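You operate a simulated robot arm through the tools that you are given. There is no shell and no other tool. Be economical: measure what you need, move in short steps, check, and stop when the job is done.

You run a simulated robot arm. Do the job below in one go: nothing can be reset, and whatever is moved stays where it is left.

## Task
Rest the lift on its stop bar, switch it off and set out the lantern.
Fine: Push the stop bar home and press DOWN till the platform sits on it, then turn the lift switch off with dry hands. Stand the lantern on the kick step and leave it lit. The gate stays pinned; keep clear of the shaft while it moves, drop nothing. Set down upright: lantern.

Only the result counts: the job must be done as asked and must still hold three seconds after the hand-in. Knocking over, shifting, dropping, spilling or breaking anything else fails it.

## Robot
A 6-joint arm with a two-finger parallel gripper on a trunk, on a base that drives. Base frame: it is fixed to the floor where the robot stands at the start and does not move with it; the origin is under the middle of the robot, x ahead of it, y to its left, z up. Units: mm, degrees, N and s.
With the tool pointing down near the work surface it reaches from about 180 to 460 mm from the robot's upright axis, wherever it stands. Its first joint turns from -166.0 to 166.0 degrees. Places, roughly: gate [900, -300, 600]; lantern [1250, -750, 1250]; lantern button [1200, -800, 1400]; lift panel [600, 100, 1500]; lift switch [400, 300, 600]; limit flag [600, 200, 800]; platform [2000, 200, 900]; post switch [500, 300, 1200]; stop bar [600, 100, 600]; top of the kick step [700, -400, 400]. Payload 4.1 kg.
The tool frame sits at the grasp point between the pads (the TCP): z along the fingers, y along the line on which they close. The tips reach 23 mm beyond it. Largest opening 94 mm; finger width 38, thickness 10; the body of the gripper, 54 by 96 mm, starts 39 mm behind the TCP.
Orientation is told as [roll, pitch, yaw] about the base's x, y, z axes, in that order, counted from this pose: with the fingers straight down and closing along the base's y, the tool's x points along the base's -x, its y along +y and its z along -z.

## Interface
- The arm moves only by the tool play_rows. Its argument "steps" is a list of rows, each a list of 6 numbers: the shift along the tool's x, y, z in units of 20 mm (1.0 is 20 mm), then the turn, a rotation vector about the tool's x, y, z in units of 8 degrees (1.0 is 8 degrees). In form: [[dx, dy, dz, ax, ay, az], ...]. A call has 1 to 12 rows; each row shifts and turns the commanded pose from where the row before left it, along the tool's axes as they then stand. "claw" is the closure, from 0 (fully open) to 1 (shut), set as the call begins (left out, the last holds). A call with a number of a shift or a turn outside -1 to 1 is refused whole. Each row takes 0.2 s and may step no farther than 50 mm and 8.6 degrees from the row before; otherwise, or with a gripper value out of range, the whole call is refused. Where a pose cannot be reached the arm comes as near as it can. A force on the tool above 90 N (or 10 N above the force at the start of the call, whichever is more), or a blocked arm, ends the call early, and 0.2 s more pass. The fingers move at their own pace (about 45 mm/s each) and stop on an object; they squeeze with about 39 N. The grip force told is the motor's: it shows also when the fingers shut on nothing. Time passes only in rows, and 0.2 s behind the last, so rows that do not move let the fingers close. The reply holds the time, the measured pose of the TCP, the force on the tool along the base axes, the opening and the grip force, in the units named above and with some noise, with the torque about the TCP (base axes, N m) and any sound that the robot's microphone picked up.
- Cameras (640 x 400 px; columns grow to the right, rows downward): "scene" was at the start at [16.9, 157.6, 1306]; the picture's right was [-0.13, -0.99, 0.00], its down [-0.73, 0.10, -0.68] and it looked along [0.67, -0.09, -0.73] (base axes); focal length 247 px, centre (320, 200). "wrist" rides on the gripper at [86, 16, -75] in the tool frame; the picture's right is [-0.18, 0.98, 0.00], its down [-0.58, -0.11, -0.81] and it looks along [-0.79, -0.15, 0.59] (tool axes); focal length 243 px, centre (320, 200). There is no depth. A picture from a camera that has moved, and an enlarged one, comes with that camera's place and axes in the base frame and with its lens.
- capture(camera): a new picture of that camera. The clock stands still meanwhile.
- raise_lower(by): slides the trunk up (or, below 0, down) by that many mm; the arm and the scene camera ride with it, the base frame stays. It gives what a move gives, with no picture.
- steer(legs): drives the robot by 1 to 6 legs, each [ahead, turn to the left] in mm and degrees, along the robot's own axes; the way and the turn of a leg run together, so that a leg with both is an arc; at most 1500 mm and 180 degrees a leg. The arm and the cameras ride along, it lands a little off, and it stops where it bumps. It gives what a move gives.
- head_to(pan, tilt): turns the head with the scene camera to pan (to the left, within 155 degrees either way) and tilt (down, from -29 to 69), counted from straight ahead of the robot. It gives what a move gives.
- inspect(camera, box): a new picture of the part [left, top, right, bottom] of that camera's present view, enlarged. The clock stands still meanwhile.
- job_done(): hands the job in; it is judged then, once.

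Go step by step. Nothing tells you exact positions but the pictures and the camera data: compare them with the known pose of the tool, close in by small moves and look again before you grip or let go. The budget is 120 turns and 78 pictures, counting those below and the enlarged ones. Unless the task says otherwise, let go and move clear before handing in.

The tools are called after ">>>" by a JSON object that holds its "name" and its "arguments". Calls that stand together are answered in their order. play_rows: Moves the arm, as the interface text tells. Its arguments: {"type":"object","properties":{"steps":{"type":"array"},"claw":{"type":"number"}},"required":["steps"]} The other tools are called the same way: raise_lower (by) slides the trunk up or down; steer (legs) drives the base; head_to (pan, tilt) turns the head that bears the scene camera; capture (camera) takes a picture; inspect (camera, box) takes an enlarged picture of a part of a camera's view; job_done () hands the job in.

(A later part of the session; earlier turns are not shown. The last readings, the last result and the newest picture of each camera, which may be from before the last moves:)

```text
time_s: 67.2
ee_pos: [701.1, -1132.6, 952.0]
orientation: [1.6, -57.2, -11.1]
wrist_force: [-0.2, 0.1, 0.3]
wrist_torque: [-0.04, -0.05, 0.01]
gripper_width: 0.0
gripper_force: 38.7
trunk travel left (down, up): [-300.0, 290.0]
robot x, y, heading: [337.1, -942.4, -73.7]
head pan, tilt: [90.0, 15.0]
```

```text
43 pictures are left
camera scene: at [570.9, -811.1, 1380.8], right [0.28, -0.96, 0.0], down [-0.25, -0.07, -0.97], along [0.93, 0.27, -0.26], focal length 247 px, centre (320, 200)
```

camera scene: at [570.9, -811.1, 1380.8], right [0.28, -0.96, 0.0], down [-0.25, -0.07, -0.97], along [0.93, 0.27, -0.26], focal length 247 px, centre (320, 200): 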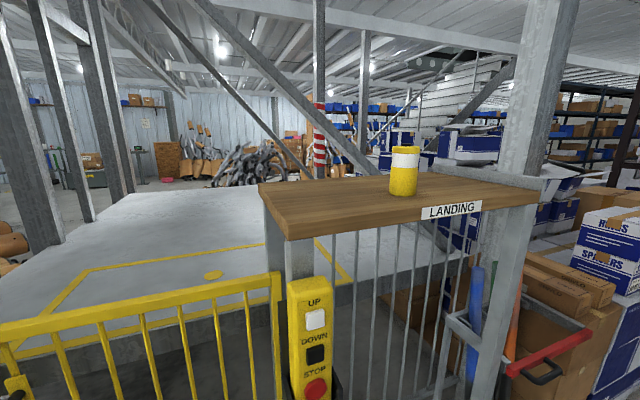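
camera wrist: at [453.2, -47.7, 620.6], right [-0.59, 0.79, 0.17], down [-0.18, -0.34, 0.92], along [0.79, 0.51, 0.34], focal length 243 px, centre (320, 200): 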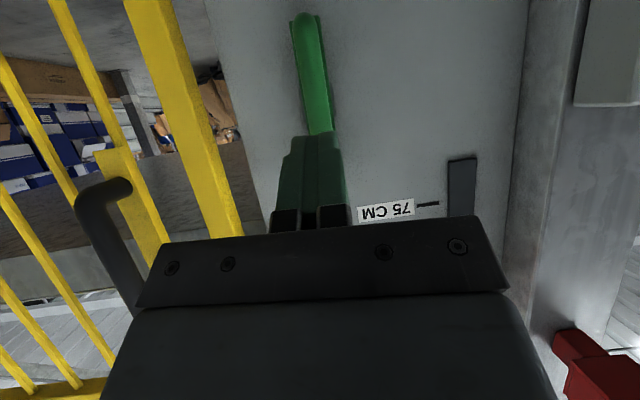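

Now I see the pendant's buttons: UP, DOWN (black) and STOP, at about (891,-711) with DOWN near z 1024; the lantern is at about (1148,-836,1298). I re-park so the tool points square at the pendant and raise to DOWN's height.

>>> {"name": "steer", "arguments": {"legs": [[0, 87], [104, 0], [0, -37]]}}

>>> {"name": "raise_lower", "arguments": {"by": 72}}

>>> {"name": "head_to", "arguments": {"pan": 62, "tilt": 50}}

>>> {"name": "capture", "arguments": {"camera": "scene"}}

>>> {"name": "capture", "arguments": {"camera": "wrist"}}

```text
time_s: 73.8
ee_pos: [817.0, -765.8, 952.4]
orientation: [1.5, -57.2, 38.8]
wrist_force: [-0.4, 0.2, -0.5]
wrist_torque: [-0.01, 0.0, 0.04]
gripper_width: 0.1
gripper_force: 39.0
trunk travel left (down, up): [-300.0, 290.0]
robot x, y, heading: [442.5, -920.8, -23.6]
head pan, tilt: [90.0, 15.0]
```

```text
time_s: 74.9
ee_pos: [818.9, -767.0, 1024.2]
orientation: [1.5, -57.1, 38.9]
wrist_force: [-0.3, -0.4, -0.5]
wrist_torque: [0.0, 0.01, 0.0]
gripper_width: 0.1
gripper_force: 39.2
trunk travel left (down, up): [-372.0, 218.0]
robot x, y, heading: [441.2, -921.1, -23.8]
head pan, tilt: [90.0, 15.0]
```

```text
time_s: 75.9
ee_pos: [819.7, -765.7, 1023.6]
orientation: [1.5, -57.1, 38.8]
wrist_force: [0.5, 0.1, 0.8]
wrist_torque: [-0.02, 0.01, -0.02]
gripper_width: 0.0
gripper_force: 38.9
trunk travel left (down, up): [-372.0, 218.0]
robot x, y, heading: [446.4, -922.0, -23.7]
head pan, tilt: [62.0, 50.0]
```

```text
42 pictures are left
camera scene: at [511.2, -694.5, 1399.1], right [0.62, -0.78, 0.0], down [-0.6, -0.48, -0.64], along [0.5, 0.4, -0.77], focal length 247 px, centre (320, 200)
```

scene: 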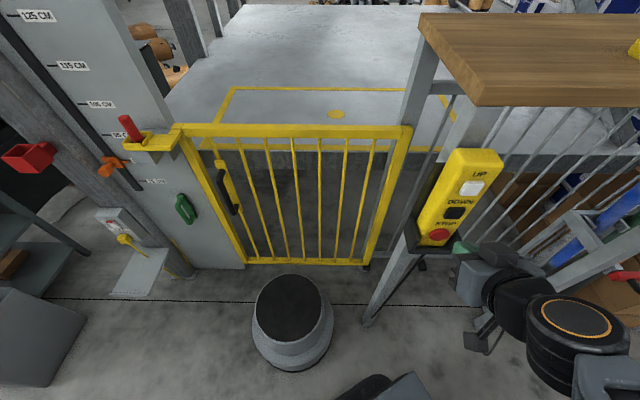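

```text
41 pictures are left
camera wrist: at [724.3, -823.9, 992.8], right [-0.56, 0.81, 0.17], down [-0.2, -0.33, 0.92], along [0.81, 0.48, 0.34], focal length 243 px, centre (320, 200)
```

wrist: 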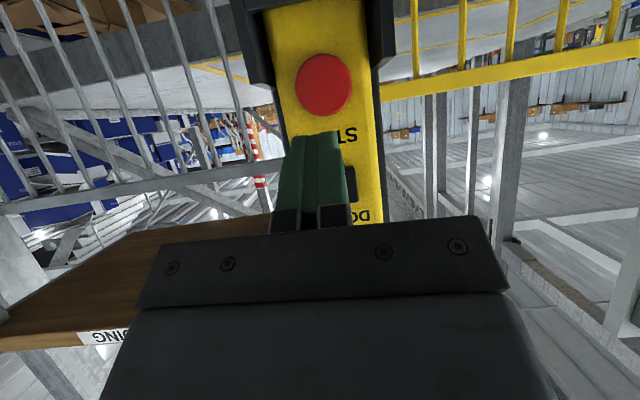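

DOWN triangulates to about (873,-716,1041). I line up (up 13 mm, left 6 mm) and approach the button.

>>> {"name": "play_rows", "arguments": {"steps": [[-0.55, 0.35, -0.35, 0, 0, 0], [-0.545, 0, 0.839, 0, 0, 0], [-0.136, 0, 0.21, 0, 0, 0]]}}

>>> {"name": "capture", "arguments": {"camera": "wrist"}}

>>> {"name": "inspect", "arguments": {"camera": "scene", "box": [400, 140, 520, 290]}}

```text
time_s: 76.7
ee_pos: [833.6, -743.0, 1037.3]
orientation: [1.5, -57.3, 38.9]
wrist_force: [0.0, -0.4, -0.1]
wrist_torque: [0.0, -0.03, -0.03]
gripper_width: 0.0
gripper_force: 38.8
trunk travel left (down, up): [-372.0, 218.0]
robot x, y, heading: [441.7, -921.1, -23.8]
head pan, tilt: [62.0, 50.0]
```

```text
40 pictures are left
camera wrist: at [739.0, -800.8, 1006.5], right [-0.56, 0.81, 0.17], down [-0.2, -0.33, 0.92], along [0.81, 0.48, 0.34], focal length 243 px, centre (320, 200)
```

wrist: 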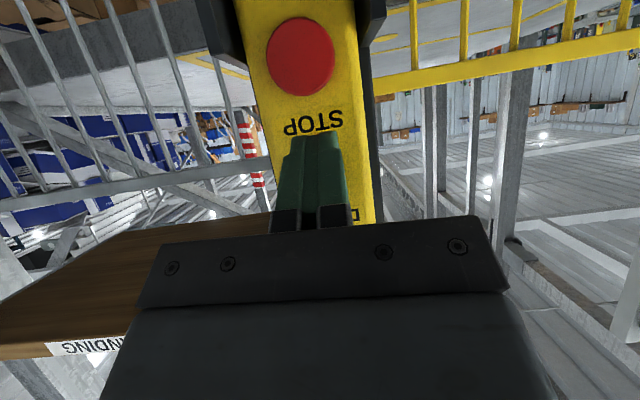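

```text
2.67 times, centred on (460, 215) of scene
camera zoom: at [511.4, -694.4, 1399.0], right [0.62, -0.78, 0.0], down [-0.6, -0.48, -0.64], along [0.5, 0.4, -0.77], focal length 660 px, centre (-53, 160)
```

zoom: 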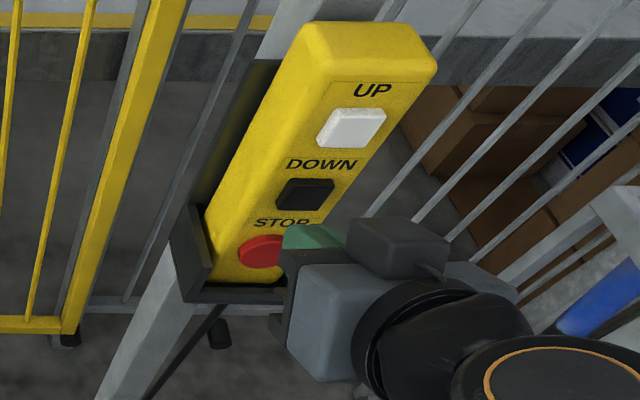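

Geometry agrees: the tip's leading edge is aimed at DOWN, about 10-15 mm short. I press in small steps.

>>> {"name": "play_rows", "arguments": {"steps": [[-0.136, 0, 0.21, 0, 0, 0], [-0.136, 0, 0.21, 0, 0, 0], [-0.11, 0, 0.168, 0, 0, 0]]}}

>>> {"name": "inspect", "arguments": {"camera": "scene", "box": [400, 140, 520, 290]}}

```text
time_s: 77.5
ee_pos: [843.9, -735.7, 1037.7]
orientation: [1.6, -57.3, 38.9]
wrist_force: [-2.2, -0.7, 1.3]
wrist_torque: [0.0, -0.04, 0.02]
gripper_width: 0.2
gripper_force: 39.3
trunk travel left (down, up): [-372.0, 218.0]
robot x, y, heading: [434.9, -922.8, -23.8]
head pan, tilt: [62.0, 50.0]
heard: click
```

```text
2.67 times, centred on (460, 215) of scene
camera zoom: at [510.9, -694.8, 1399.1], right [0.62, -0.78, 0.0], down [-0.6, -0.48, -0.64], along [0.5, 0.4, -0.77], focal length 660 px, centre (-53, 160)
```

zoom: 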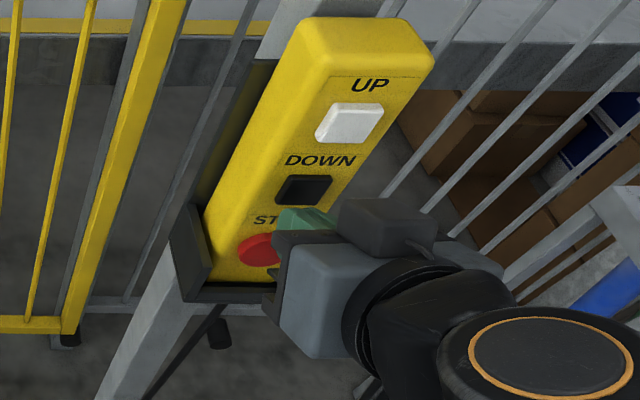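

A click was heard; I wait briefly and check whether the platform moves and which button was touched.

>>> {"name": "play_rows", "arguments": {"steps": [[0, 0, 0, 0, 0, 0], [0, 0, 0, 0, 0, 0], [0, 0, 0, 0, 0, 0]]}}

>>> {"name": "capture", "arguments": {"camera": "wrist"}}

>>> {"name": "head_to", "arguments": {"pan": 85, "tilt": 20}}

>>> {"name": "capture", "arguments": {"camera": "scene"}}

```text
time_s: 78.3
ee_pos: [842.8, -734.5, 1038.5]
orientation: [1.6, -57.2, 39.0]
wrist_force: [-1.8, -2.0, 0.8]
wrist_torque: [0.04, -0.02, -0.04]
gripper_width: 0.3
gripper_force: 38.8
trunk travel left (down, up): [-372.0, 218.0]
robot x, y, heading: [440.5, -923.9, -23.5]
head pan, tilt: [62.0, 50.0]
```

```text
37 pictures are left
camera wrist: at [749.0, -793.3, 1006.3], right [-0.56, 0.81, 0.17], down [-0.2, -0.33, 0.92], along [0.81, 0.48, 0.34], focal length 243 px, centre (320, 200)
```

wrist: 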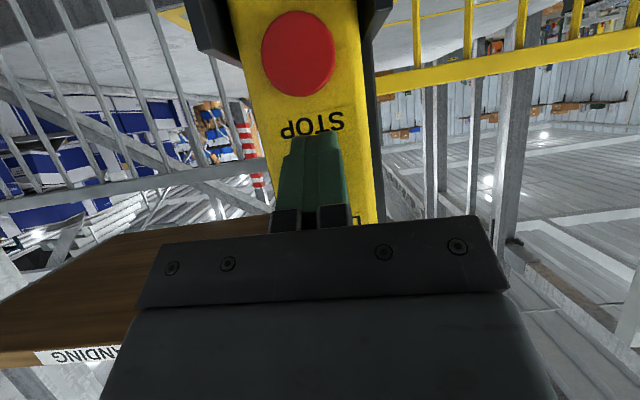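

```text
time_s: 79.3
ee_pos: [843.3, -735.1, 1036.9]
orientation: [1.5, -57.2, 38.9]
wrist_force: [-2.1, 0.0, 0.0]
wrist_torque: [0.04, -0.01, 0.02]
gripper_width: 0.3
gripper_force: 39.1
trunk travel left (down, up): [-372.0, 218.0]
robot x, y, heading: [441.0, -918.9, -23.7]
head pan, tilt: [85.0, 20.0]
```

```text
36 pictures are left
camera scene: at [495.3, -660.9, 1444.6], right [0.88, -0.48, 0.0], down [-0.16, -0.3, -0.94], along [0.45, 0.82, -0.34], focal length 247 px, centre (320, 200)
```

scene: 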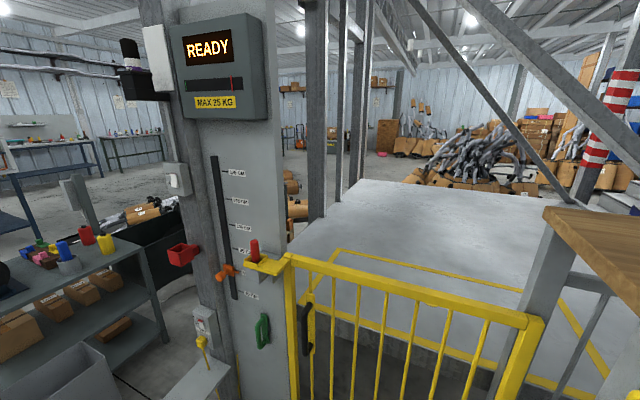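

>>> {"name": "play_rows", "arguments": {"steps": [[0, 0, 0, 0, 0, 0], [0, 0, 0, 0, 0, 0], [0, 0, 0, 0, 0, 0], [0, 0, 0, 0, 0, 0], [0, 0, 0, 0, 0, 0], [0, 0, 0, 0, 0, 0], [0, 0, 0, 0, 0, 0], [0, 0, 0, 0, 0, 0], [0, 0, 0, 0, 0, 0], [0, 0, 0, 0, 0, 0]]}}

>>> {"name": "capture", "arguments": {"camera": "scene"}}

```text
time_s: 81.5
ee_pos: [843.7, -734.8, 1038.6]
orientation: [1.5, -57.2, 38.9]
wrist_force: [-1.0, -1.8, 0.5]
wrist_torque: [0.02, -0.01, 0.01]
gripper_width: 0.0
gripper_force: 39.2
trunk travel left (down, up): [-372.0, 218.0]
robot x, y, heading: [437.4, -923.5, -23.4]
head pan, tilt: [85.0, 20.0]
```

```text
35 pictures are left
camera scene: at [495.2, -660.8, 1444.7], right [0.88, -0.48, 0.0], down [-0.16, -0.3, -0.94], along [0.45, 0.82, -0.34], focal length 247 px, centre (320, 200)
```

scene: 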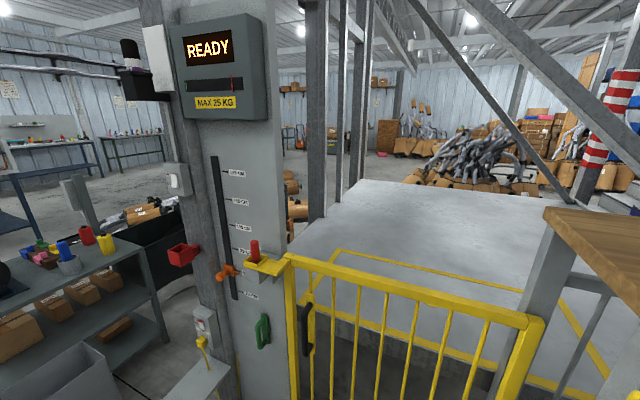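

No visible motion yet with only about 2 N on the button, so I press a few millimetres deeper.

>>> {"name": "play_rows", "arguments": {"steps": [[-0.08, 0, 0.126, 0, 0, 0], [-0.08, 0, 0.126, 0, 0, 0], [0, 0, 0, 0, 0, 0], [0, 0, 0, 0, 0, 0], [0, 0, 0, 0, 0, 0]]}}

>>> {"name": "capture", "arguments": {"camera": "scene"}}

```text
time_s: 82.7
ee_pos: [846.8, -731.9, 1036.8]
orientation: [1.6, -57.2, 38.8]
wrist_force: [-11.0, -9.9, -4.3]
wrist_torque: [-0.04, 0.06, -0.01]
gripper_width: 0.0
gripper_force: 39.4
trunk travel left (down, up): [-372.0, 218.0]
robot x, y, heading: [438.0, -921.2, -23.7]
head pan, tilt: [85.0, 20.0]
```

```text
34 pictures are left
camera scene: at [494.2, -662.0, 1444.9], right [0.88, -0.48, 0.0], down [-0.16, -0.3, -0.94], along [0.45, 0.82, -0.34], focal length 247 px, centre (320, 200)
```

scene: 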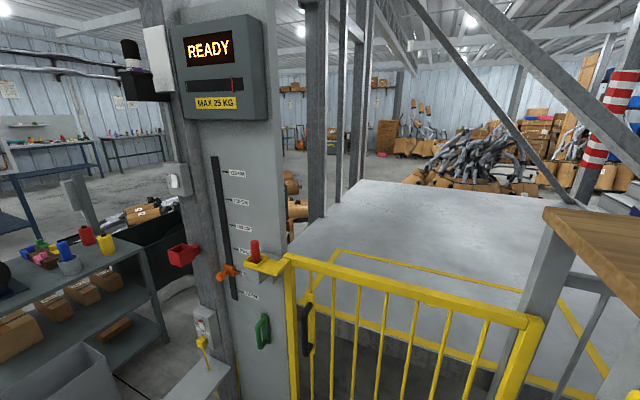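

I compare with the same view as before the press to see whether the platform has dropped.

>>> {"name": "head_to", "arguments": {"pan": 62, "tilt": 50}}

>>> {"name": "capture", "arguments": {"camera": "scene"}}

```text
time_s: 83.6
ee_pos: [847.9, -731.0, 1037.6]
orientation: [1.5, -57.3, 38.9]
wrist_force: [-10.9, -9.8, -6.8]
wrist_torque: [-0.08, 0.1, -0.04]
gripper_width: 0.0
gripper_force: 39.0
trunk travel left (down, up): [-372.0, 218.0]
robot x, y, heading: [440.9, -921.4, -23.7]
head pan, tilt: [62.0, 50.0]
```

```text
33 pictures are left
camera scene: at [510.0, -695.8, 1399.3], right [0.62, -0.78, 0.0], down [-0.6, -0.47, -0.64], along [0.51, 0.4, -0.76], focal length 247 px, centre (320, 200)
```

scene: 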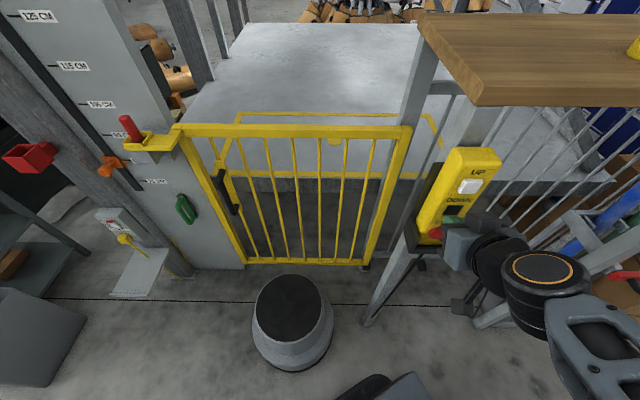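

The platform has gone down by about 115 mm and stays still while DOWN is held, so it has come to rest at about the bar's height. I release and back off, then look at the lantern and at the platform's seat.

>>> {"name": "play_rows", "arguments": {"steps": [[0.545, 0, -0.839, 0, 0, 0], [0.545, 0, -0.839, 0, 0, 0], [0.545, 0, -0.839, 0, 0, 0], [0.545, 0, -0.839, 0, 0, 0]]}}

>>> {"name": "inspect", "arguments": {"camera": "scene", "box": [150, 100, 430, 275]}}

>>> {"name": "head_to", "arguments": {"pan": 30, "tilt": 15}}

>>> {"name": "capture", "arguments": {"camera": "scene"}}

```text
time_s: 84.6
ee_pos: [786.7, -782.6, 1036.5]
orientation: [1.5, -57.2, 38.8]
wrist_force: [0.4, -0.3, -0.4]
wrist_torque: [0.01, -0.04, -0.06]
gripper_width: 0.0
gripper_force: 38.7
trunk travel left (down, up): [-372.0, 218.0]
robot x, y, heading: [439.0, -921.7, -23.6]
head pan, tilt: [62.0, 50.0]
```

```text
2.29 times, centred on (290, 188) of scene
camera zoom: at [511.1, -694.8, 1399.1], right [0.62, -0.78, 0.0], down [-0.6, -0.48, -0.64], along [0.5, 0.4, -0.77], focal length 566 px, centre (389, 229)
```

zoom: 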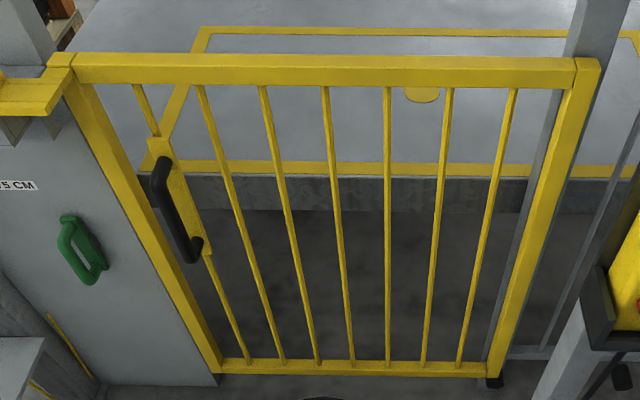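

```text
time_s: 85.7
ee_pos: [787.6, -781.2, 1037.0]
orientation: [1.5, -57.2, 38.8]
wrist_force: [-0.8, 0.7, 0.1]
wrist_torque: [0.02, 0.02, -0.01]
gripper_width: 0.0
gripper_force: 38.9
trunk travel left (down, up): [-372.0, 218.0]
robot x, y, heading: [440.1, -920.2, -23.8]
head pan, tilt: [30.0, 15.0]
```

```text
31 pictures are left
camera scene: at [543.5, -732.2, 1452.7], right [0.11, -0.99, 0.0], down [-0.26, -0.03, -0.97], along [0.96, 0.11, -0.26], focal length 247 px, centre (320, 200)
```

scene: 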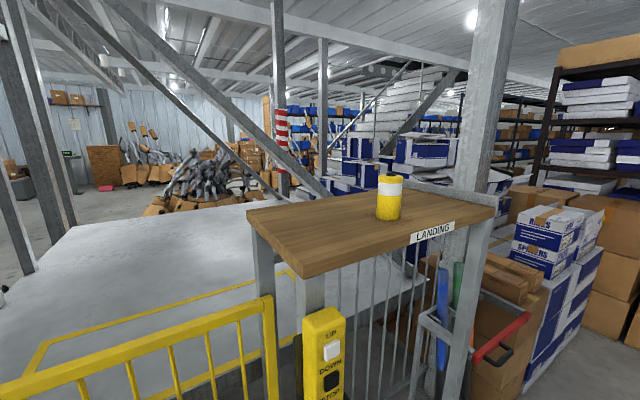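

The slab's underside works out at about z 650-660, right on the bar. Now I zoom in on the lantern.

>>> {"name": "inspect", "arguments": {"camera": "scene", "box": [360, 150, 424, 240]}}

```text
4.44 times, centred on (392, 195) of scene
camera zoom: at [543.5, -732.2, 1452.7], right [0.11, -0.99, 0.0], down [-0.26, -0.03, -0.97], along [0.96, 0.11, -0.26], focal length 1100 px, centre (0, 222)
```

zoom: 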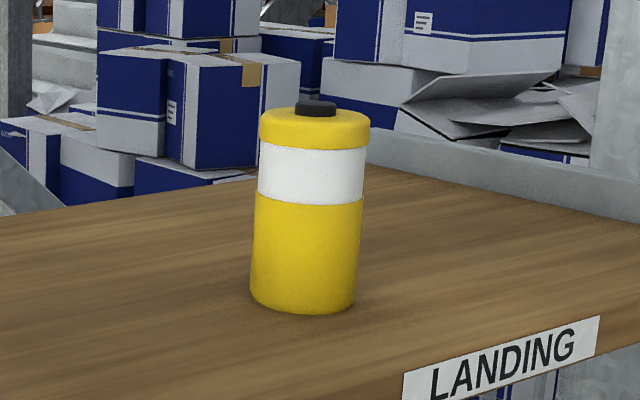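

The lantern (about 62 mm wide, z 1250-1350, black button on top) stands at about (1146,-834). I steepen the tool, raise it well above the shelf, then drive alongside.

>>> {"name": "raise_lower", "arguments": {"by": 218}}

>>> {"name": "play_rows", "arguments": {"steps": [[0, 0, 0, 0, 1, 0], [0, 0, 0, 0, 1, 0], [0, 0, 0, 0, 1, 0], [0, 0, 0, 0, 0.4, 0], [-0.5, 0, -0.866, 0, 0, 0], [-0.5, 0, -0.866, 0, 0, 0], [-0.5, 0, -0.866, 0, 0, 0], [-0.5, 0, -0.866, 0, 0, 0], [-0.5, 0, -0.866, 0, 0, 0], [-0.5, 0, -0.866, 0, 0, 0], [-0.5, 0, -0.866, 0, 0, 0], [-0.5, 0, -0.866, 0, 0, 0]], "claw": 0}}

```text
time_s: 88.0
ee_pos: [787.0, -781.6, 1254.7]
orientation: [1.5, -57.2, 38.9]
wrist_force: [0.5, -0.7, 0.3]
wrist_torque: [0.01, 0.01, 0.04]
gripper_width: 0.1
gripper_force: 39.2
trunk travel left (down, up): [-590.0, 0.0]
robot x, y, heading: [434.9, -923.8, -24.0]
head pan, tilt: [30.0, 15.0]
```

```text
time_s: 90.6
ee_pos: [786.9, -784.7, 1416.1]
orientation: [1.0, -30.0, 39.6]
wrist_force: [0.1, -0.3, -0.6]
wrist_torque: [0.0, 0.0, 0.06]
gripper_width: 94.3
gripper_force: 0.1
trunk travel left (down, up): [-590.0, 0.0]
robot x, y, heading: [437.3, -920.3, -23.7]
head pan, tilt: [30.0, 15.0]
```

>>> {"name": "steer", "arguments": {"legs": [[0, 16.6], [284, 0], [0, -44.8]]}}

>>> {"name": "head_to", "arguments": {"pan": 65, "tilt": 25}}

>>> {"name": "capture", "arguments": {"camera": "scene"}}

```text
time_s: 95.6
ee_pos: [1090.4, -1002.6, 1415.3]
orientation: [1.0, -30.0, 10.8]
wrist_force: [0.3, 0.2, 0.8]
wrist_torque: [-0.02, -0.02, 0.0]
gripper_width: 94.2
gripper_force: 0.1
trunk travel left (down, up): [-590.0, 0.0]
robot x, y, heading: [722.9, -952.4, -52.4]
head pan, tilt: [30.0, 15.0]
```

```text
time_s: 96.6
ee_pos: [1091.6, -1002.5, 1415.6]
orientation: [1.0, -30.0, 10.8]
wrist_force: [0.0, 0.1, -0.3]
wrist_torque: [-0.01, 0.02, -0.04]
gripper_width: 93.9
gripper_force: 0.0
trunk travel left (down, up): [-590.0, 0.0]
robot x, y, heading: [721.3, -954.2, -52.3]
head pan, tilt: [65.0, 25.0]
```

```text
29 pictures are left
camera scene: at [904.5, -784.4, 1654.6], right [0.22, -0.98, 0.0], down [-0.41, -0.09, -0.91], along [0.89, 0.2, -0.42], focal length 247 px, centre (320, 200)
```

scene: 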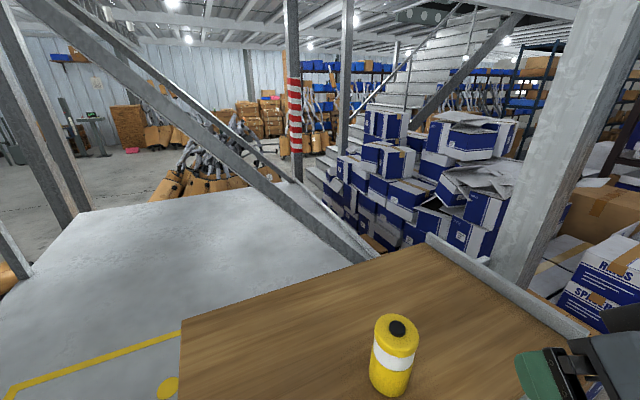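

The lantern is at about (1150,-835) with its top at about z 1352. I move the open gripper over beside it, above top height, and look.

>>> {"name": "play_rows", "arguments": {"steps": [[-0.217, 0.956, 0.125, 0, 0, 0], [-0.217, 0.956, 0.125, 0, 0, 0], [-0.217, 0.956, 0.125, 0, 0, 0], [-0.217, 0.956, 0.125, 0, 0, 0], [-0.217, 0.956, 0.125, 0, 0, 0], [-0.217, 0.956, 0.125, 0, 0, 0], [-0.217, 0.956, 0.125, 0, 0, 0], [-0.217, 0.956, 0.125, 0, 0, 0]]}}

>>> {"name": "capture", "arguments": {"camera": "wrist"}}

>>> {"name": "capture", "arguments": {"camera": "scene"}}

```text
time_s: 98.4
ee_pos: [1099.5, -845.5, 1417.7]
orientation: [1.0, -30.0, 10.8]
wrist_force: [1.0, 0.1, -0.3]
wrist_torque: [0.04, 0.0, 0.01]
gripper_width: 94.1
gripper_force: 0.1
trunk travel left (down, up): [-590.0, 0.0]
robot x, y, heading: [726.5, -954.4, -52.6]
head pan, tilt: [65.0, 25.0]
```

```text
28 pictures are left
camera wrist: at [987.2, -852.0, 1440.2], right [-0.04, 0.99, 0.11], down [0.12, -0.1, 0.99], along [0.99, 0.05, -0.12], focal length 243 px, centre (320, 200)
```

wrist: 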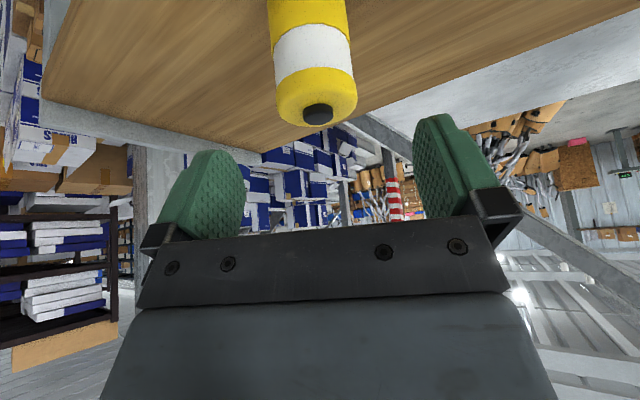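

```text
27 pictures are left
camera scene: at [904.7, -783.9, 1654.5], right [0.22, -0.98, 0.0], down [-0.41, -0.09, -0.91], along [0.88, 0.2, -0.42], focal length 247 px, centre (320, 200)
```

scene: 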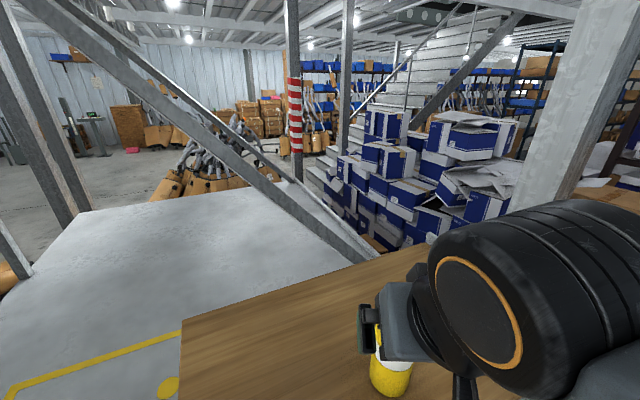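

Well centred between the fingers. I slide in along the tool axis.

>>> {"name": "play_rows", "arguments": {"steps": [[0, 0, 1, 0, 0, 0], [0, 0, 1, 0, 0, 0], [0, 0, 1, 0, 0, 0], [0, 0, 1, 0, 0, 0], [0, 0, 0.5, 0, 0, 0]]}}

>>> {"name": "capture", "arguments": {"camera": "wrist"}}

```text
time_s: 99.6
ee_pos: [1145.6, -835.6, 1338.9]
orientation: [0.9, -30.0, 10.9]
wrist_force: [-0.8, 0.2, 0.0]
wrist_torque: [-0.04, 0.0, 0.03]
gripper_width: 93.9
gripper_force: 0.0
trunk travel left (down, up): [-590.0, 0.0]
robot x, y, heading: [716.9, -954.2, -52.6]
head pan, tilt: [65.0, 25.0]
```

```text
26 pictures are left
camera wrist: at [1031.8, -842.0, 1361.2], right [-0.04, 0.99, 0.11], down [0.12, -0.1, 0.99], along [0.99, 0.05, -0.12], focal length 243 px, centre (320, 200)
```

wrist: 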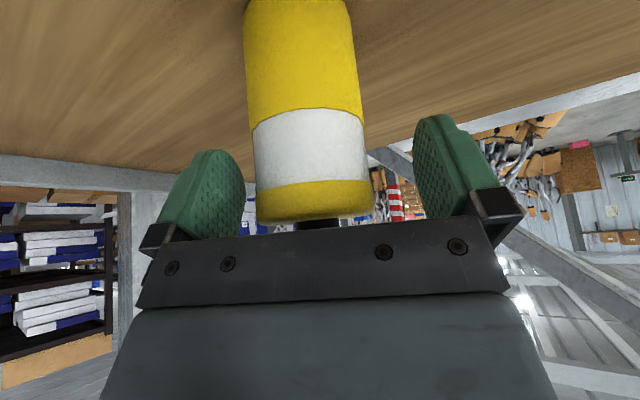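

>>> {"name": "play_rows", "arguments": {"steps": [[0, -0.15, 0.4, 0, 0, 0]]}}

>>> {"name": "play_rows", "arguments": {"steps": [[0, 0, 0, 0, 0, 0], [0, 0, 0, 0, 0, 0], [0, 0, 0, 0, 0, 0], [0, 0, 0, 0, 0, 0], [0, 0, 0, 0, 0, 0]], "claw": 1}}

>>> {"name": "capture", "arguments": {"camera": "wrist"}}

```text
time_s: 100.0
ee_pos: [1148.5, -837.6, 1331.1]
orientation: [0.9, -30.0, 10.9]
wrist_force: [0.7, 0.0, 0.2]
wrist_torque: [0.01, -0.03, -0.03]
gripper_width: 94.0
gripper_force: 0.0
trunk travel left (down, up): [-590.0, 0.0]
robot x, y, heading: [717.6, -953.0, -52.7]
head pan, tilt: [65.0, 25.0]
```

```text
time_s: 101.2
ee_pos: [1148.9, -838.1, 1331.8]
orientation: [0.9, -30.0, 10.9]
wrist_force: [0.7, -0.6, 1.2]
wrist_torque: [-0.13, -0.05, 0.01]
gripper_width: 56.2
gripper_force: 39.2
trunk travel left (down, up): [-590.0, 0.0]
robot x, y, heading: [719.6, -958.1, -52.3]
head pan, tilt: [65.0, 25.0]
```

```text
25 pictures are left
camera wrist: at [1035.5, -844.4, 1354.4], right [-0.04, 0.99, 0.11], down [0.12, -0.1, 0.99], along [0.99, 0.05, -0.12], focal length 243 px, centre (320, 200)
```

wrist: 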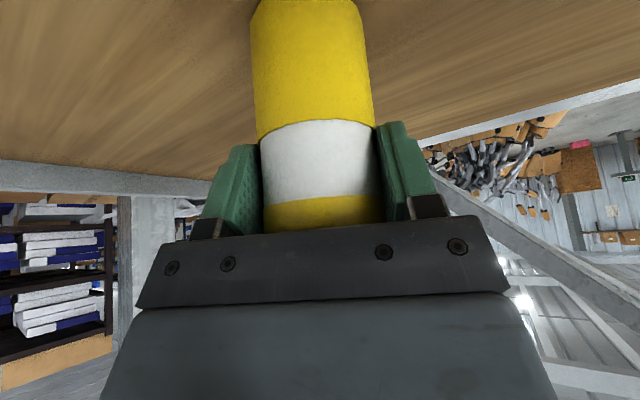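

The lantern is held (56 mm). I lift it straight up and draw it back a little.

>>> {"name": "play_rows", "arguments": {"steps": [[-0.5, 0, -0.866, 0, 0, 0], [-0.5, 0, -0.866, 0, 0, 0], [-0.5, 0, -0.866, 0, 0, 0], [-0.5, 0, -0.866, 0, 0, 0], [0.4, 0, -0.9, 0, 0, 0], [0.4, 0, -0.9, 0, 0, 0]]}}

>>> {"name": "capture", "arguments": {"camera": "wrist"}}

```text
time_s: 102.6
ee_pos: [1115.9, -845.0, 1435.7]
orientation: [0.9, -30.0, 10.8]
wrist_force: [-0.3, -0.3, -0.8]
wrist_torque: [-0.03, 0.06, 0.01]
gripper_width: 56.5
gripper_force: 38.8
trunk travel left (down, up): [-590.0, 0.0]
robot x, y, heading: [719.4, -957.5, -52.3]
head pan, tilt: [65.0, 25.0]
```

```text
24 pictures are left
camera wrist: at [1004.4, -851.6, 1458.0], right [-0.04, 0.99, 0.11], down [0.12, -0.1, 0.99], along [0.99, 0.05, -0.12], focal length 243 px, centre (320, 200)
```

wrist: 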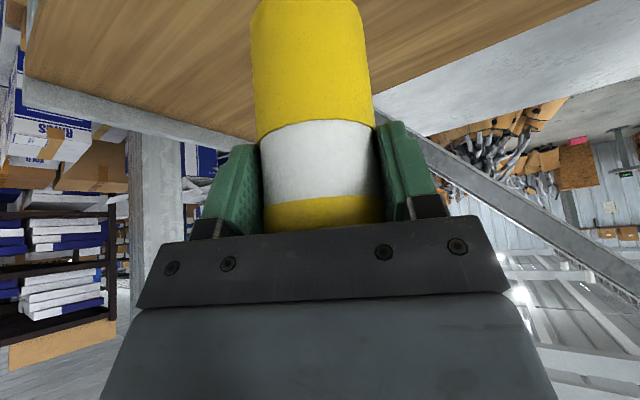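

The lantern is up and firm. I drive back out along the planned path, keeping clear of the fence and kick step.

>>> {"name": "steer", "arguments": {"legs": [[0, 16.3], [-80, 0], [0, 16], [-290, 0], [0, -32.4], [-210, 0]]}}

>>> {"name": "head_to", "arguments": {"pan": 68, "tilt": 60}}

>>> {"name": "capture", "arguments": {"camera": "scene"}}

```text
time_s: 110.0
ee_pos: [659.0, -533.7, 1434.9]
orientation: [0.9, -30.0, 9.8]
wrist_force: [0.2, 0.1, -1.9]
wrist_torque: [-0.02, 0.0, -0.03]
gripper_width: 56.2
gripper_force: 38.6
trunk travel left (down, up): [-590.0, 0.0]
robot x, y, heading: [262.8, -635.2, -53.5]
head pan, tilt: [65.0, 25.0]
```

```text
time_s: 111.0
ee_pos: [658.7, -533.6, 1435.9]
orientation: [0.9, -30.0, 9.8]
wrist_force: [-0.3, -0.4, -1.1]
wrist_torque: [0.02, 0.02, 0.04]
gripper_width: 56.4
gripper_force: 39.5
trunk travel left (down, up): [-590.0, 0.0]
robot x, y, heading: [254.5, -633.5, -53.7]
head pan, tilt: [68.0, 60.0]
```

```text
23 pictures are left
camera scene: at [420.7, -471.3, 1604.5], right [0.25, -0.97, 0.0], down [-0.84, -0.22, -0.5], along [0.48, 0.12, -0.87], focal length 247 px, centre (320, 200)
```

scene: 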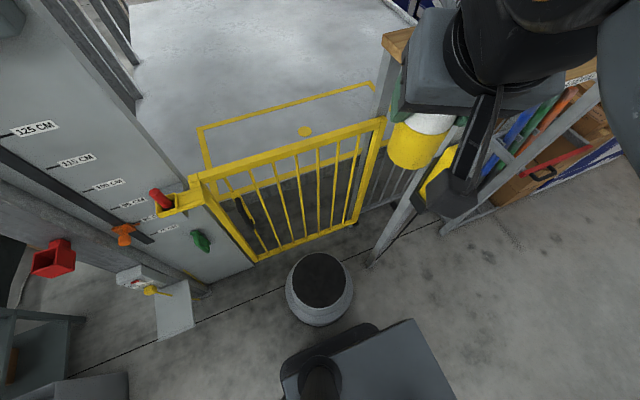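

The step's top centre checks out at about (681,-406,340). I bring the lantern over it and lower the trunk.

>>> {"name": "play_rows", "arguments": {"steps": [[-0.27, 0.87, 0.155, 0, 0, 0], [-0.27, 0.87, 0.155, 0, 0, 0], [-0.27, 0.87, 0.155, 0, 0, 0], [-0.27, 0.87, 0.155, 0, 0, 0], [-0.27, 0.87, 0.155, 0, 0, 0], [-0.27, 0.87, 0.155, 0, 0, 0], [-0.27, 0.87, 0.155, 0, 0, 0]]}}

>>> {"name": "raise_lower", "arguments": {"by": -590}}

>>> {"name": "play_rows", "arguments": {"steps": [[0.5, 0, 0.866, 0, 0, 0], [0.5, 0, 0.866, 0, 0, 0], [0.5, 0, 0.866, 0, 0, 0], [0.5, 0, 0.866, 0, 0, 0], [0.5, 0, 0.866, 0, 0, 0], [0.5, 0, 0.866, 0, 0, 0], [0.5, 0, 0.866, 0, 0, 0], [0.5, 0, 0.866, 0, 0, 0], [0.5, 0, 0.866, 0, 0, 0], [0.5, 0, 0.866, 0, 0, 0], [0.5, 0, 0.866, 0, 0, 0], [0.5, 0, 0.866, 0, 0, 0]]}}

```text
time_s: 112.6
ee_pos: [680.9, -406.5, 1436.8]
orientation: [0.8, -30.0, 9.8]
wrist_force: [-0.7, -0.4, -0.8]
wrist_torque: [-0.02, 0.01, -0.02]
gripper_width: 56.1
gripper_force: 39.1
trunk travel left (down, up): [-590.0, 0.0]
robot x, y, heading: [260.7, -636.2, -53.8]
head pan, tilt: [68.0, 60.0]
```

```text
refused: -590 is not a number from -400 to 400
```

```text
time_s: 115.2
ee_pos: [679.9, -402.7, 1197.1]
orientation: [0.9, -30.0, 9.8]
wrist_force: [-0.5, 1.0, -1.5]
wrist_torque: [0.0, 0.0, 0.03]
gripper_width: 56.1
gripper_force: 38.8
trunk travel left (down, up): [-590.0, 0.0]
robot x, y, heading: [255.6, -640.3, -53.5]
head pan, tilt: [68.0, 60.0]
```

>>> {"name": "raise_lower", "arguments": {"by": -400}}

>>> {"name": "raise_lower", "arguments": {"by": -185}}

>>> {"name": "play_rows", "arguments": {"steps": [[0.5, 0, 0.866, 0, 0, 0], [0.5, 0, 0.866, 0, 0, 0], [0.5, 0, 0.866, 0, 0, 0], [0.5, 0, 0.866, 0, 0, 0], [0.5, 0, 0.866, 0, 0, 0], [0.5, 0, 0.866, 0, 0, 0]]}}

>>> {"name": "capture", "arguments": {"camera": "scene"}}

>>> {"name": "capture", "arguments": {"camera": "wrist"}}

```text
time_s: 119.0
ee_pos: [680.0, -402.4, 797.2]
orientation: [1.0, -30.0, 9.9]
wrist_force: [0.9, 0.6, -0.9]
wrist_torque: [0.0, 0.06, 0.0]
gripper_width: 56.2
gripper_force: 38.6
trunk travel left (down, up): [-190.0, 400.0]
robot x, y, heading: [262.0, -636.6, -53.6]
head pan, tilt: [68.0, 60.0]
```

```text
time_s: 121.0
ee_pos: [679.4, -401.8, 613.1]
orientation: [0.8, -30.0, 9.8]
wrist_force: [0.2, 0.3, -1.5]
wrist_torque: [0.0, 0.01, -0.01]
gripper_width: 56.5
gripper_force: 38.7
trunk travel left (down, up): [-5.0, 585.0]
robot x, y, heading: [260.2, -637.4, -53.4]
head pan, tilt: [68.0, 60.0]
```

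```text
time_s: 122.4
ee_pos: [679.7, -402.5, 493.3]
orientation: [1.0, -30.0, 9.8]
wrist_force: [-1.6, -0.1, -1.8]
wrist_torque: [0.03, 0.05, 0.0]
gripper_width: 56.3
gripper_force: 38.5
trunk travel left (down, up): [-5.0, 585.0]
robot x, y, heading: [259.7, -637.3, -53.4]
head pan, tilt: [68.0, 60.0]
```

```text
22 pictures are left
camera scene: at [420.5, -471.4, 1019.5], right [0.25, -0.97, 0.0], down [-0.84, -0.22, -0.5], along [0.48, 0.12, -0.87], focal length 247 px, centre (320, 200)
```

scene: 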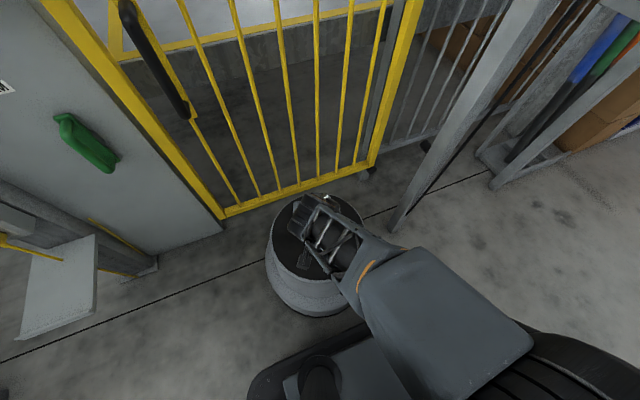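

```text
21 pictures are left
camera wrist: at [566.9, -405.8, 515.4], right [-0.02, 0.99, 0.11], down [0.12, -0.1, 0.99], along [0.99, 0.03, -0.12], focal length 243 px, centre (320, 200)
```

wrist: 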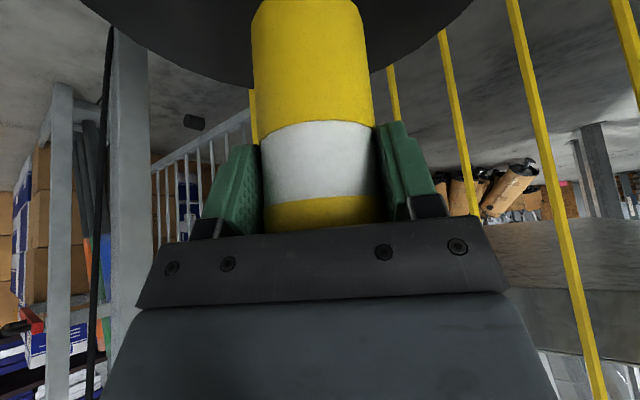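

The lantern hangs centred above the step top. I lower until it touches.

>>> {"name": "play_rows", "arguments": {"steps": [[0.4, 0, 0.9, 0, 0, 0], [0.5, 0, 0.866, 0, 0, 0], [0.25, 0, 0.433, 0, 0, 0], [0.125, 0, 0.217, 0, 0, 0], [0.075, 0, 0.13, 0, 0, 0], [0.075, 0, 0.13, 0, 0, 0], [0.075, 0, 0.13, 0, 0, 0], [0.075, 0, 0.13, 0, 0, 0], [0.075, 0, 0.13, 0, 0, 0], [0.075, 0, 0.13, 0, 0, 0]]}}

>>> {"name": "capture", "arguments": {"camera": "wrist"}}

```text
time_s: 124.3
ee_pos: [686.0, -395.7, 437.6]
orientation: [1.7, -31.6, 9.4]
wrist_force: [-1.6, -3.0, 38.5]
wrist_torque: [-1.16, 0.42, -0.02]
gripper_width: 56.3
gripper_force: 38.7
trunk travel left (down, up): [-5.0, 585.0]
robot x, y, heading: [259.8, -638.7, -53.6]
head pan, tilt: [68.0, 60.0]
stopped in row 9: the force on the tool passed its limit (the readings are from after the stop); the commanded pose is now the measured one
```

```text
20 pictures are left
camera wrist: at [572.4, -401.3, 457.8], right [-0.02, 0.99, 0.12], down [0.1, -0.12, 0.99], along [1.0, 0.03, -0.09], focal length 243 px, centre (320, 200)
```

wrist: 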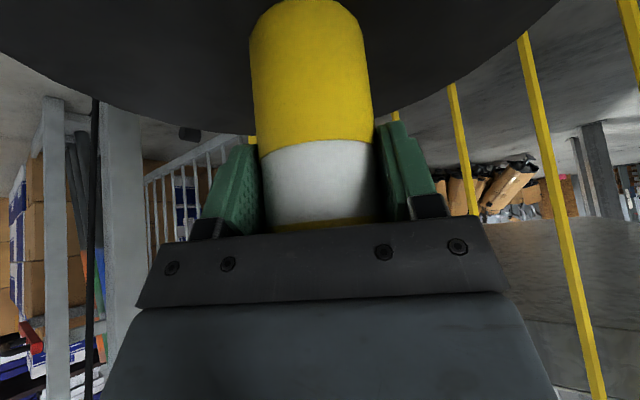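

It's standing on the step with 38 N pressed; I ease off slightly and then release.

>>> {"name": "play_rows", "arguments": {"steps": [[-0.05, 0, -0.087, 0, 0, 0], [0, 0, 0, 0, 0, 0]]}}

```text
time_s: 124.9
ee_pos: [685.9, -396.1, 439.3]
orientation: [1.6, -31.3, 9.4]
wrist_force: [7.7, 1.9, 35.9]
wrist_torque: [-0.77, -0.42, 0.16]
gripper_width: 56.5
gripper_force: 39.4
trunk travel left (down, up): [-5.0, 585.0]
robot x, y, heading: [259.5, -633.9, -53.7]
head pan, tilt: [68.0, 60.0]
```

>>> {"name": "play_rows", "arguments": {"steps": [[-0.075, 0, -0.13, 0, 0.1, 0], [0, 0, 0, 0, 0.1, 0]]}}

>>> {"name": "capture", "arguments": {"camera": "wrist"}}

```text
time_s: 125.5
ee_pos: [684.3, -397.2, 439.0]
orientation: [1.6, -29.3, 9.5]
wrist_force: [6.7, 2.8, 19.7]
wrist_torque: [-0.32, -0.9, 0.19]
gripper_width: 56.2
gripper_force: 38.9
trunk travel left (down, up): [-5.0, 585.0]
robot x, y, heading: [262.2, -639.3, -53.7]
head pan, tilt: [68.0, 60.0]
```

```text
19 pictures are left
camera wrist: at [571.3, -401.9, 462.4], right [-0.02, 0.99, 0.11], down [0.13, -0.11, 0.99], along [0.99, 0.03, -0.13], focal length 243 px, centre (320, 200)
```

wrist: 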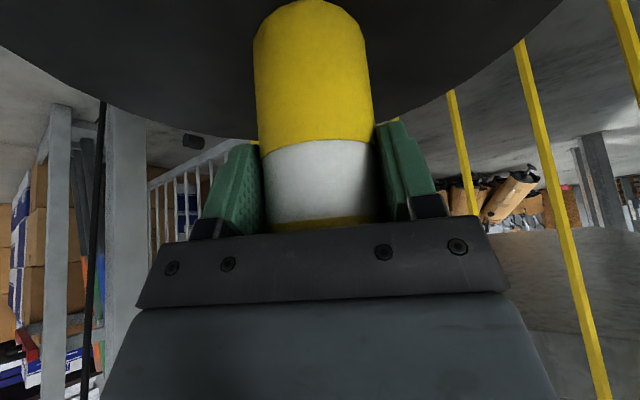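

>>> {"name": "play_rows", "arguments": {"steps": [[0, 0, 0, 0, 0, 0], [0, 0, 0, 0, 0, 0], [0, 0, 0, 0, 0, 0]], "claw": 0.25}}

>>> {"name": "capture", "arguments": {"camera": "wrist"}}

```text
time_s: 126.3
ee_pos: [683.6, -397.4, 437.5]
orientation: [1.3, -29.2, 9.6]
wrist_force: [-2.4, 1.9, 9.6]
wrist_torque: [-0.1, 0.15, -0.06]
gripper_width: 70.5
gripper_force: 0.0
trunk travel left (down, up): [-5.0, 585.0]
robot x, y, heading: [259.6, -636.5, -53.6]
head pan, tilt: [68.0, 60.0]
```

```text
18 pictures are left
camera wrist: at [570.8, -402.2, 461.8], right [-0.02, 0.99, 0.11], down [0.13, -0.11, 0.99], along [0.99, 0.03, -0.13], focal length 243 px, centre (320, 200)
```

wrist: 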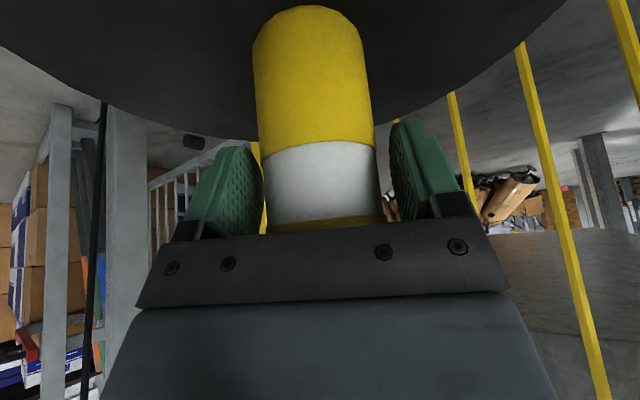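

Released and standing; the palm rests lightly on its top. I open fully and withdraw along the tool axis.

>>> {"name": "play_rows", "arguments": {"steps": [[0, 0, -0.3, 0, 0, 0], [0, 0, -0.5, 0, 0, 0], [0, 0, -1, 0, 0, 0], [0, 0, -1, 0, 0, 0], [0, 0, -1, 0, 0, 0], [0, 0, -1, 0, 0, 0], [0, 0, -1, 0, 0, 0]], "claw": 0}}

>>> {"name": "capture", "arguments": {"camera": "wrist"}}

```text
time_s: 127.9
ee_pos: [627.6, -408.3, 539.7]
orientation: [1.5, -29.3, 9.6]
wrist_force: [-0.4, 0.2, 0.1]
wrist_torque: [0.01, -0.02, -0.01]
gripper_width: 93.9
gripper_force: 0.0
trunk travel left (down, up): [-5.0, 585.0]
robot x, y, heading: [259.0, -636.5, -53.6]
head pan, tilt: [68.0, 60.0]
```

```text
17 pictures are left
camera wrist: at [514.8, -413.3, 563.7], right [-0.02, 0.99, 0.11], down [0.13, -0.11, 0.99], along [0.99, 0.03, -0.13], focal length 243 px, centre (320, 200)
```

wrist: 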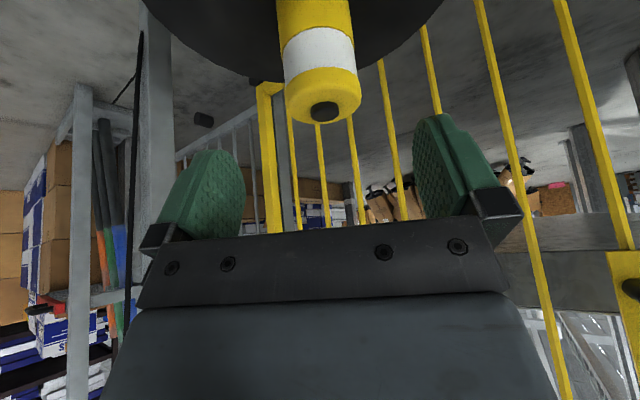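

The lantern stands upright on the step but isn't lit. I close the fingers, point straight down and move over its button.

>>> {"name": "play_rows", "arguments": {"steps": [[0, 0, -0.5, 0, 1, 0], [0, 0, 0, 0, 1, 0], [0, 0, 0, 0, 1, 0], [0, 0, 0, 0, 0.66, 0]], "claw": 1}}

>>> {"name": "play_rows", "arguments": {"steps": [[-1, 0.05, 0, 0, 0, 0], [-1, 0, 0, 0, 0, 0], [-1, 0, 0, 0, 0, 0]]}}

>>> {"name": "capture", "arguments": {"camera": "wrist"}}

```text
time_s: 128.9
ee_pos: [624.6, -409.4, 548.7]
orientation: [1.4, 0.1, 10.2]
wrist_force: [0.7, 0.1, -0.7]
wrist_torque: [-0.03, 0.01, -0.03]
gripper_width: 5.0
gripper_force: 0.1
trunk travel left (down, up): [-5.0, 585.0]
robot x, y, heading: [262.9, -635.7, -53.4]
head pan, tilt: [68.0, 60.0]
```

```text
time_s: 129.7
ee_pos: [682.7, -399.2, 550.0]
orientation: [1.2, 0.0, 10.2]
wrist_force: [-0.5, 0.4, 0.7]
wrist_torque: [0.01, -0.02, -0.01]
gripper_width: 0.1
gripper_force: 38.4
trunk travel left (down, up): [-5.0, 585.0]
robot x, y, heading: [260.1, -636.6, -53.4]
head pan, tilt: [68.0, 60.0]
```

```text
16 pictures are left
camera wrist: at [595.9, -400.6, 625.8], right [0.01, 1.0, 0.02], down [0.59, -0.02, 0.8], along [0.8, 0.01, -0.59], focal length 243 px, centre (320, 200)
```

wrist: 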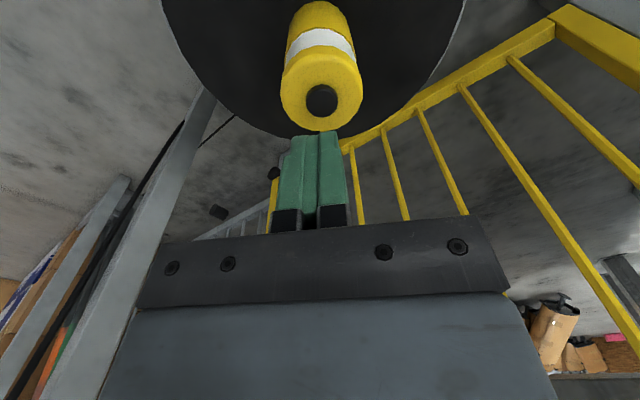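

>>> {"name": "play_rows", "arguments": {"steps": [[-0.3, 0.1, 0.9, 0, 0, 0], [0, 0, 0.9, 0, 0, 0], [0, 0, 0.25, 0, 0, 0], [0, 0, 0.15, 0, 0, 0], [0, 0, 0.15, 0, 0, 0]]}}

>>> {"name": "capture", "arguments": {"camera": "wrist"}}

```text
time_s: 130.9
ee_pos: [689.5, -396.0, 500.9]
orientation: [1.2, 0.0, 10.1]
wrist_force: [0.1, 0.0, 0.1]
wrist_torque: [0.03, -0.01, -0.01]
gripper_width: 0.1
gripper_force: 39.1
trunk travel left (down, up): [-5.0, 585.0]
robot x, y, heading: [257.8, -637.6, -53.6]
head pan, tilt: [68.0, 60.0]
```

```text
15 pictures are left
camera wrist: at [601.2, -396.3, 577.6], right [0.01, 1.0, 0.02], down [0.59, -0.02, 0.8], along [0.8, 0.01, -0.59], focal length 243 px, centre (320, 200)
```

wrist: 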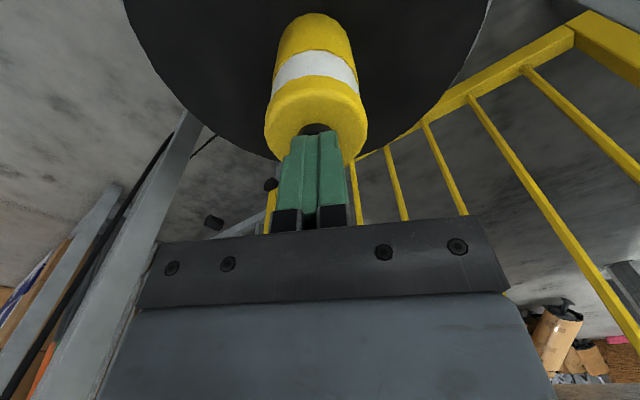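

>>> {"name": "play_rows", "arguments": {"steps": [[0, 0, 0.15, 0, 0, 0], [0, 0, 0.12, 0, 0, 0], [0, 0, 0.1, 0, 0, 0]]}}

```text
time_s: 131.7
ee_pos: [687.9, -395.4, 495.9]
orientation: [1.2, -0.2, 10.2]
wrist_force: [1.5, -0.4, 4.2]
wrist_torque: [0.0, -0.05, 0.02]
gripper_width: 0.1
gripper_force: 39.3
trunk travel left (down, up): [-5.0, 585.0]
robot x, y, heading: [261.6, -633.2, -53.6]
head pan, tilt: [68.0, 60.0]
heard: click
```

Click heard with light contact. I lift off and check the light.

>>> {"name": "play_rows", "arguments": {"steps": [[0, 0, -1, 0, 0, 0], [0, 0, -1, 0, 0, 0], [0.5, 0, -1, 0, 0, 0], [1, 0, -1, 0, 0, 0]]}}

>>> {"name": "capture", "arguments": {"camera": "wrist"}}

```text
time_s: 132.7
ee_pos: [658.2, -402.2, 575.7]
orientation: [1.3, 0.2, 10.2]
wrist_force: [0.8, 0.2, -0.5]
wrist_torque: [0.0, 0.02, 0.01]
gripper_width: 0.1
gripper_force: 38.4
trunk travel left (down, up): [-5.0, 585.0]
robot x, y, heading: [261.4, -636.3, -53.5]
head pan, tilt: [68.0, 60.0]
```

```text
14 pictures are left
camera wrist: at [571.1, -403.3, 651.3], right [0.01, 1.0, 0.02], down [0.6, -0.02, 0.8], along [0.8, 0.01, -0.6], focal length 243 px, centre (320, 200)
```

wrist: 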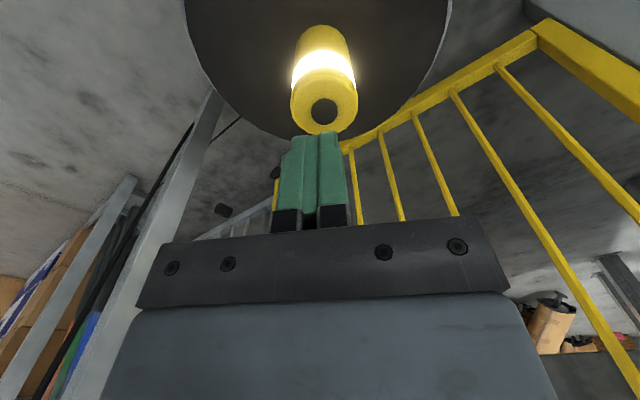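

The lantern is lit and upright. Next the lift switch, at about (444,265,606) on the post; I raise and retract the arm, then reverse along the lift front until the post is on my left.

>>> {"name": "raise_lower", "arguments": {"by": 150}}

>>> {"name": "play_rows", "arguments": {"steps": [[0.86, -0.31, 0, 0, 0, 0], [0.86, -0.31, 0, 0, 0, 0], [0.86, -0.31, 0, 0, 0, 0], [0.86, -0.31, 0, 0, 0, 0], [0.86, -0.31, 0, 0, 0, 0], [0.86, -0.31, 0, 0, 0, 0]]}}

>>> {"name": "steer", "arguments": {"legs": [[0, -19.6], [-640, 0], [0, 21.1]]}}

>>> {"name": "head_to", "arguments": {"pan": 90, "tilt": 55}}

>>> {"name": "capture", "arguments": {"camera": "scene"}}

```text
time_s: 134.5
ee_pos: [659.4, -401.2, 724.5]
orientation: [1.2, 0.0, 10.1]
wrist_force: [0.1, -0.3, -0.4]
wrist_torque: [0.0, 0.0, 0.01]
gripper_width: 0.0
gripper_force: 39.3
trunk travel left (down, up): [-155.0, 435.0]
robot x, y, heading: [258.6, -633.4, -53.6]
head pan, tilt: [68.0, 60.0]
```

```text
time_s: 135.9
ee_pos: [564.2, -455.6, 724.8]
orientation: [1.2, -0.1, 10.3]
wrist_force: [0.2, -0.2, -0.1]
wrist_torque: [-0.03, -0.02, 0.01]
gripper_width: 0.2
gripper_force: 39.2
trunk travel left (down, up): [-155.0, 435.0]
robot x, y, heading: [259.6, -639.2, -53.5]
head pan, tilt: [68.0, 60.0]
```

```text
time_s: 141.6
ee_pos: [366.9, 157.0, 725.8]
orientation: [1.2, 0.0, 12.9]
wrist_force: [-0.2, 0.7, -0.1]
wrist_torque: [0.02, -0.02, -0.01]
gripper_width: 0.2
gripper_force: 38.9
trunk travel left (down, up): [-155.0, 435.0]
robot x, y, heading: [69.8, -37.3, -50.8]
head pan, tilt: [68.0, 60.0]
```

```text
time_s: 142.4
ee_pos: [366.8, 158.8, 725.2]
orientation: [1.1, -0.1, 12.9]
wrist_force: [0.4, -0.7, 0.0]
wrist_torque: [0.0, 0.01, -0.04]
gripper_width: 0.2
gripper_force: 39.7
trunk travel left (down, up): [-155.0, 435.0]
robot x, y, heading: [69.0, -36.7, -50.8]
head pan, tilt: [90.0, 55.0]
```

```text
13 pictures are left
camera scene: at [216.4, 162.6, 1175.5], right [0.63, -0.78, 0.0], down [-0.64, -0.52, -0.57], along [0.45, 0.36, -0.82], focal length 247 px, centre (320, 200)
```

scene: 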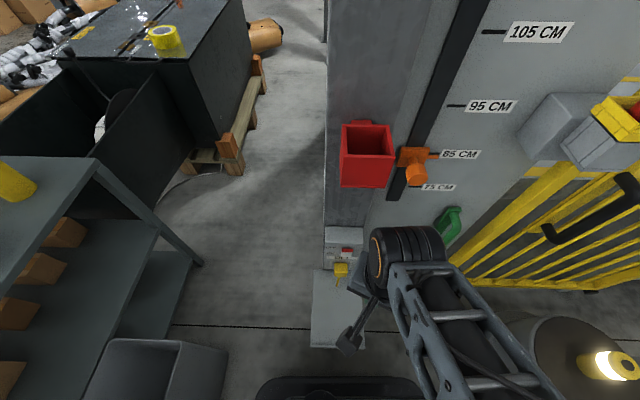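

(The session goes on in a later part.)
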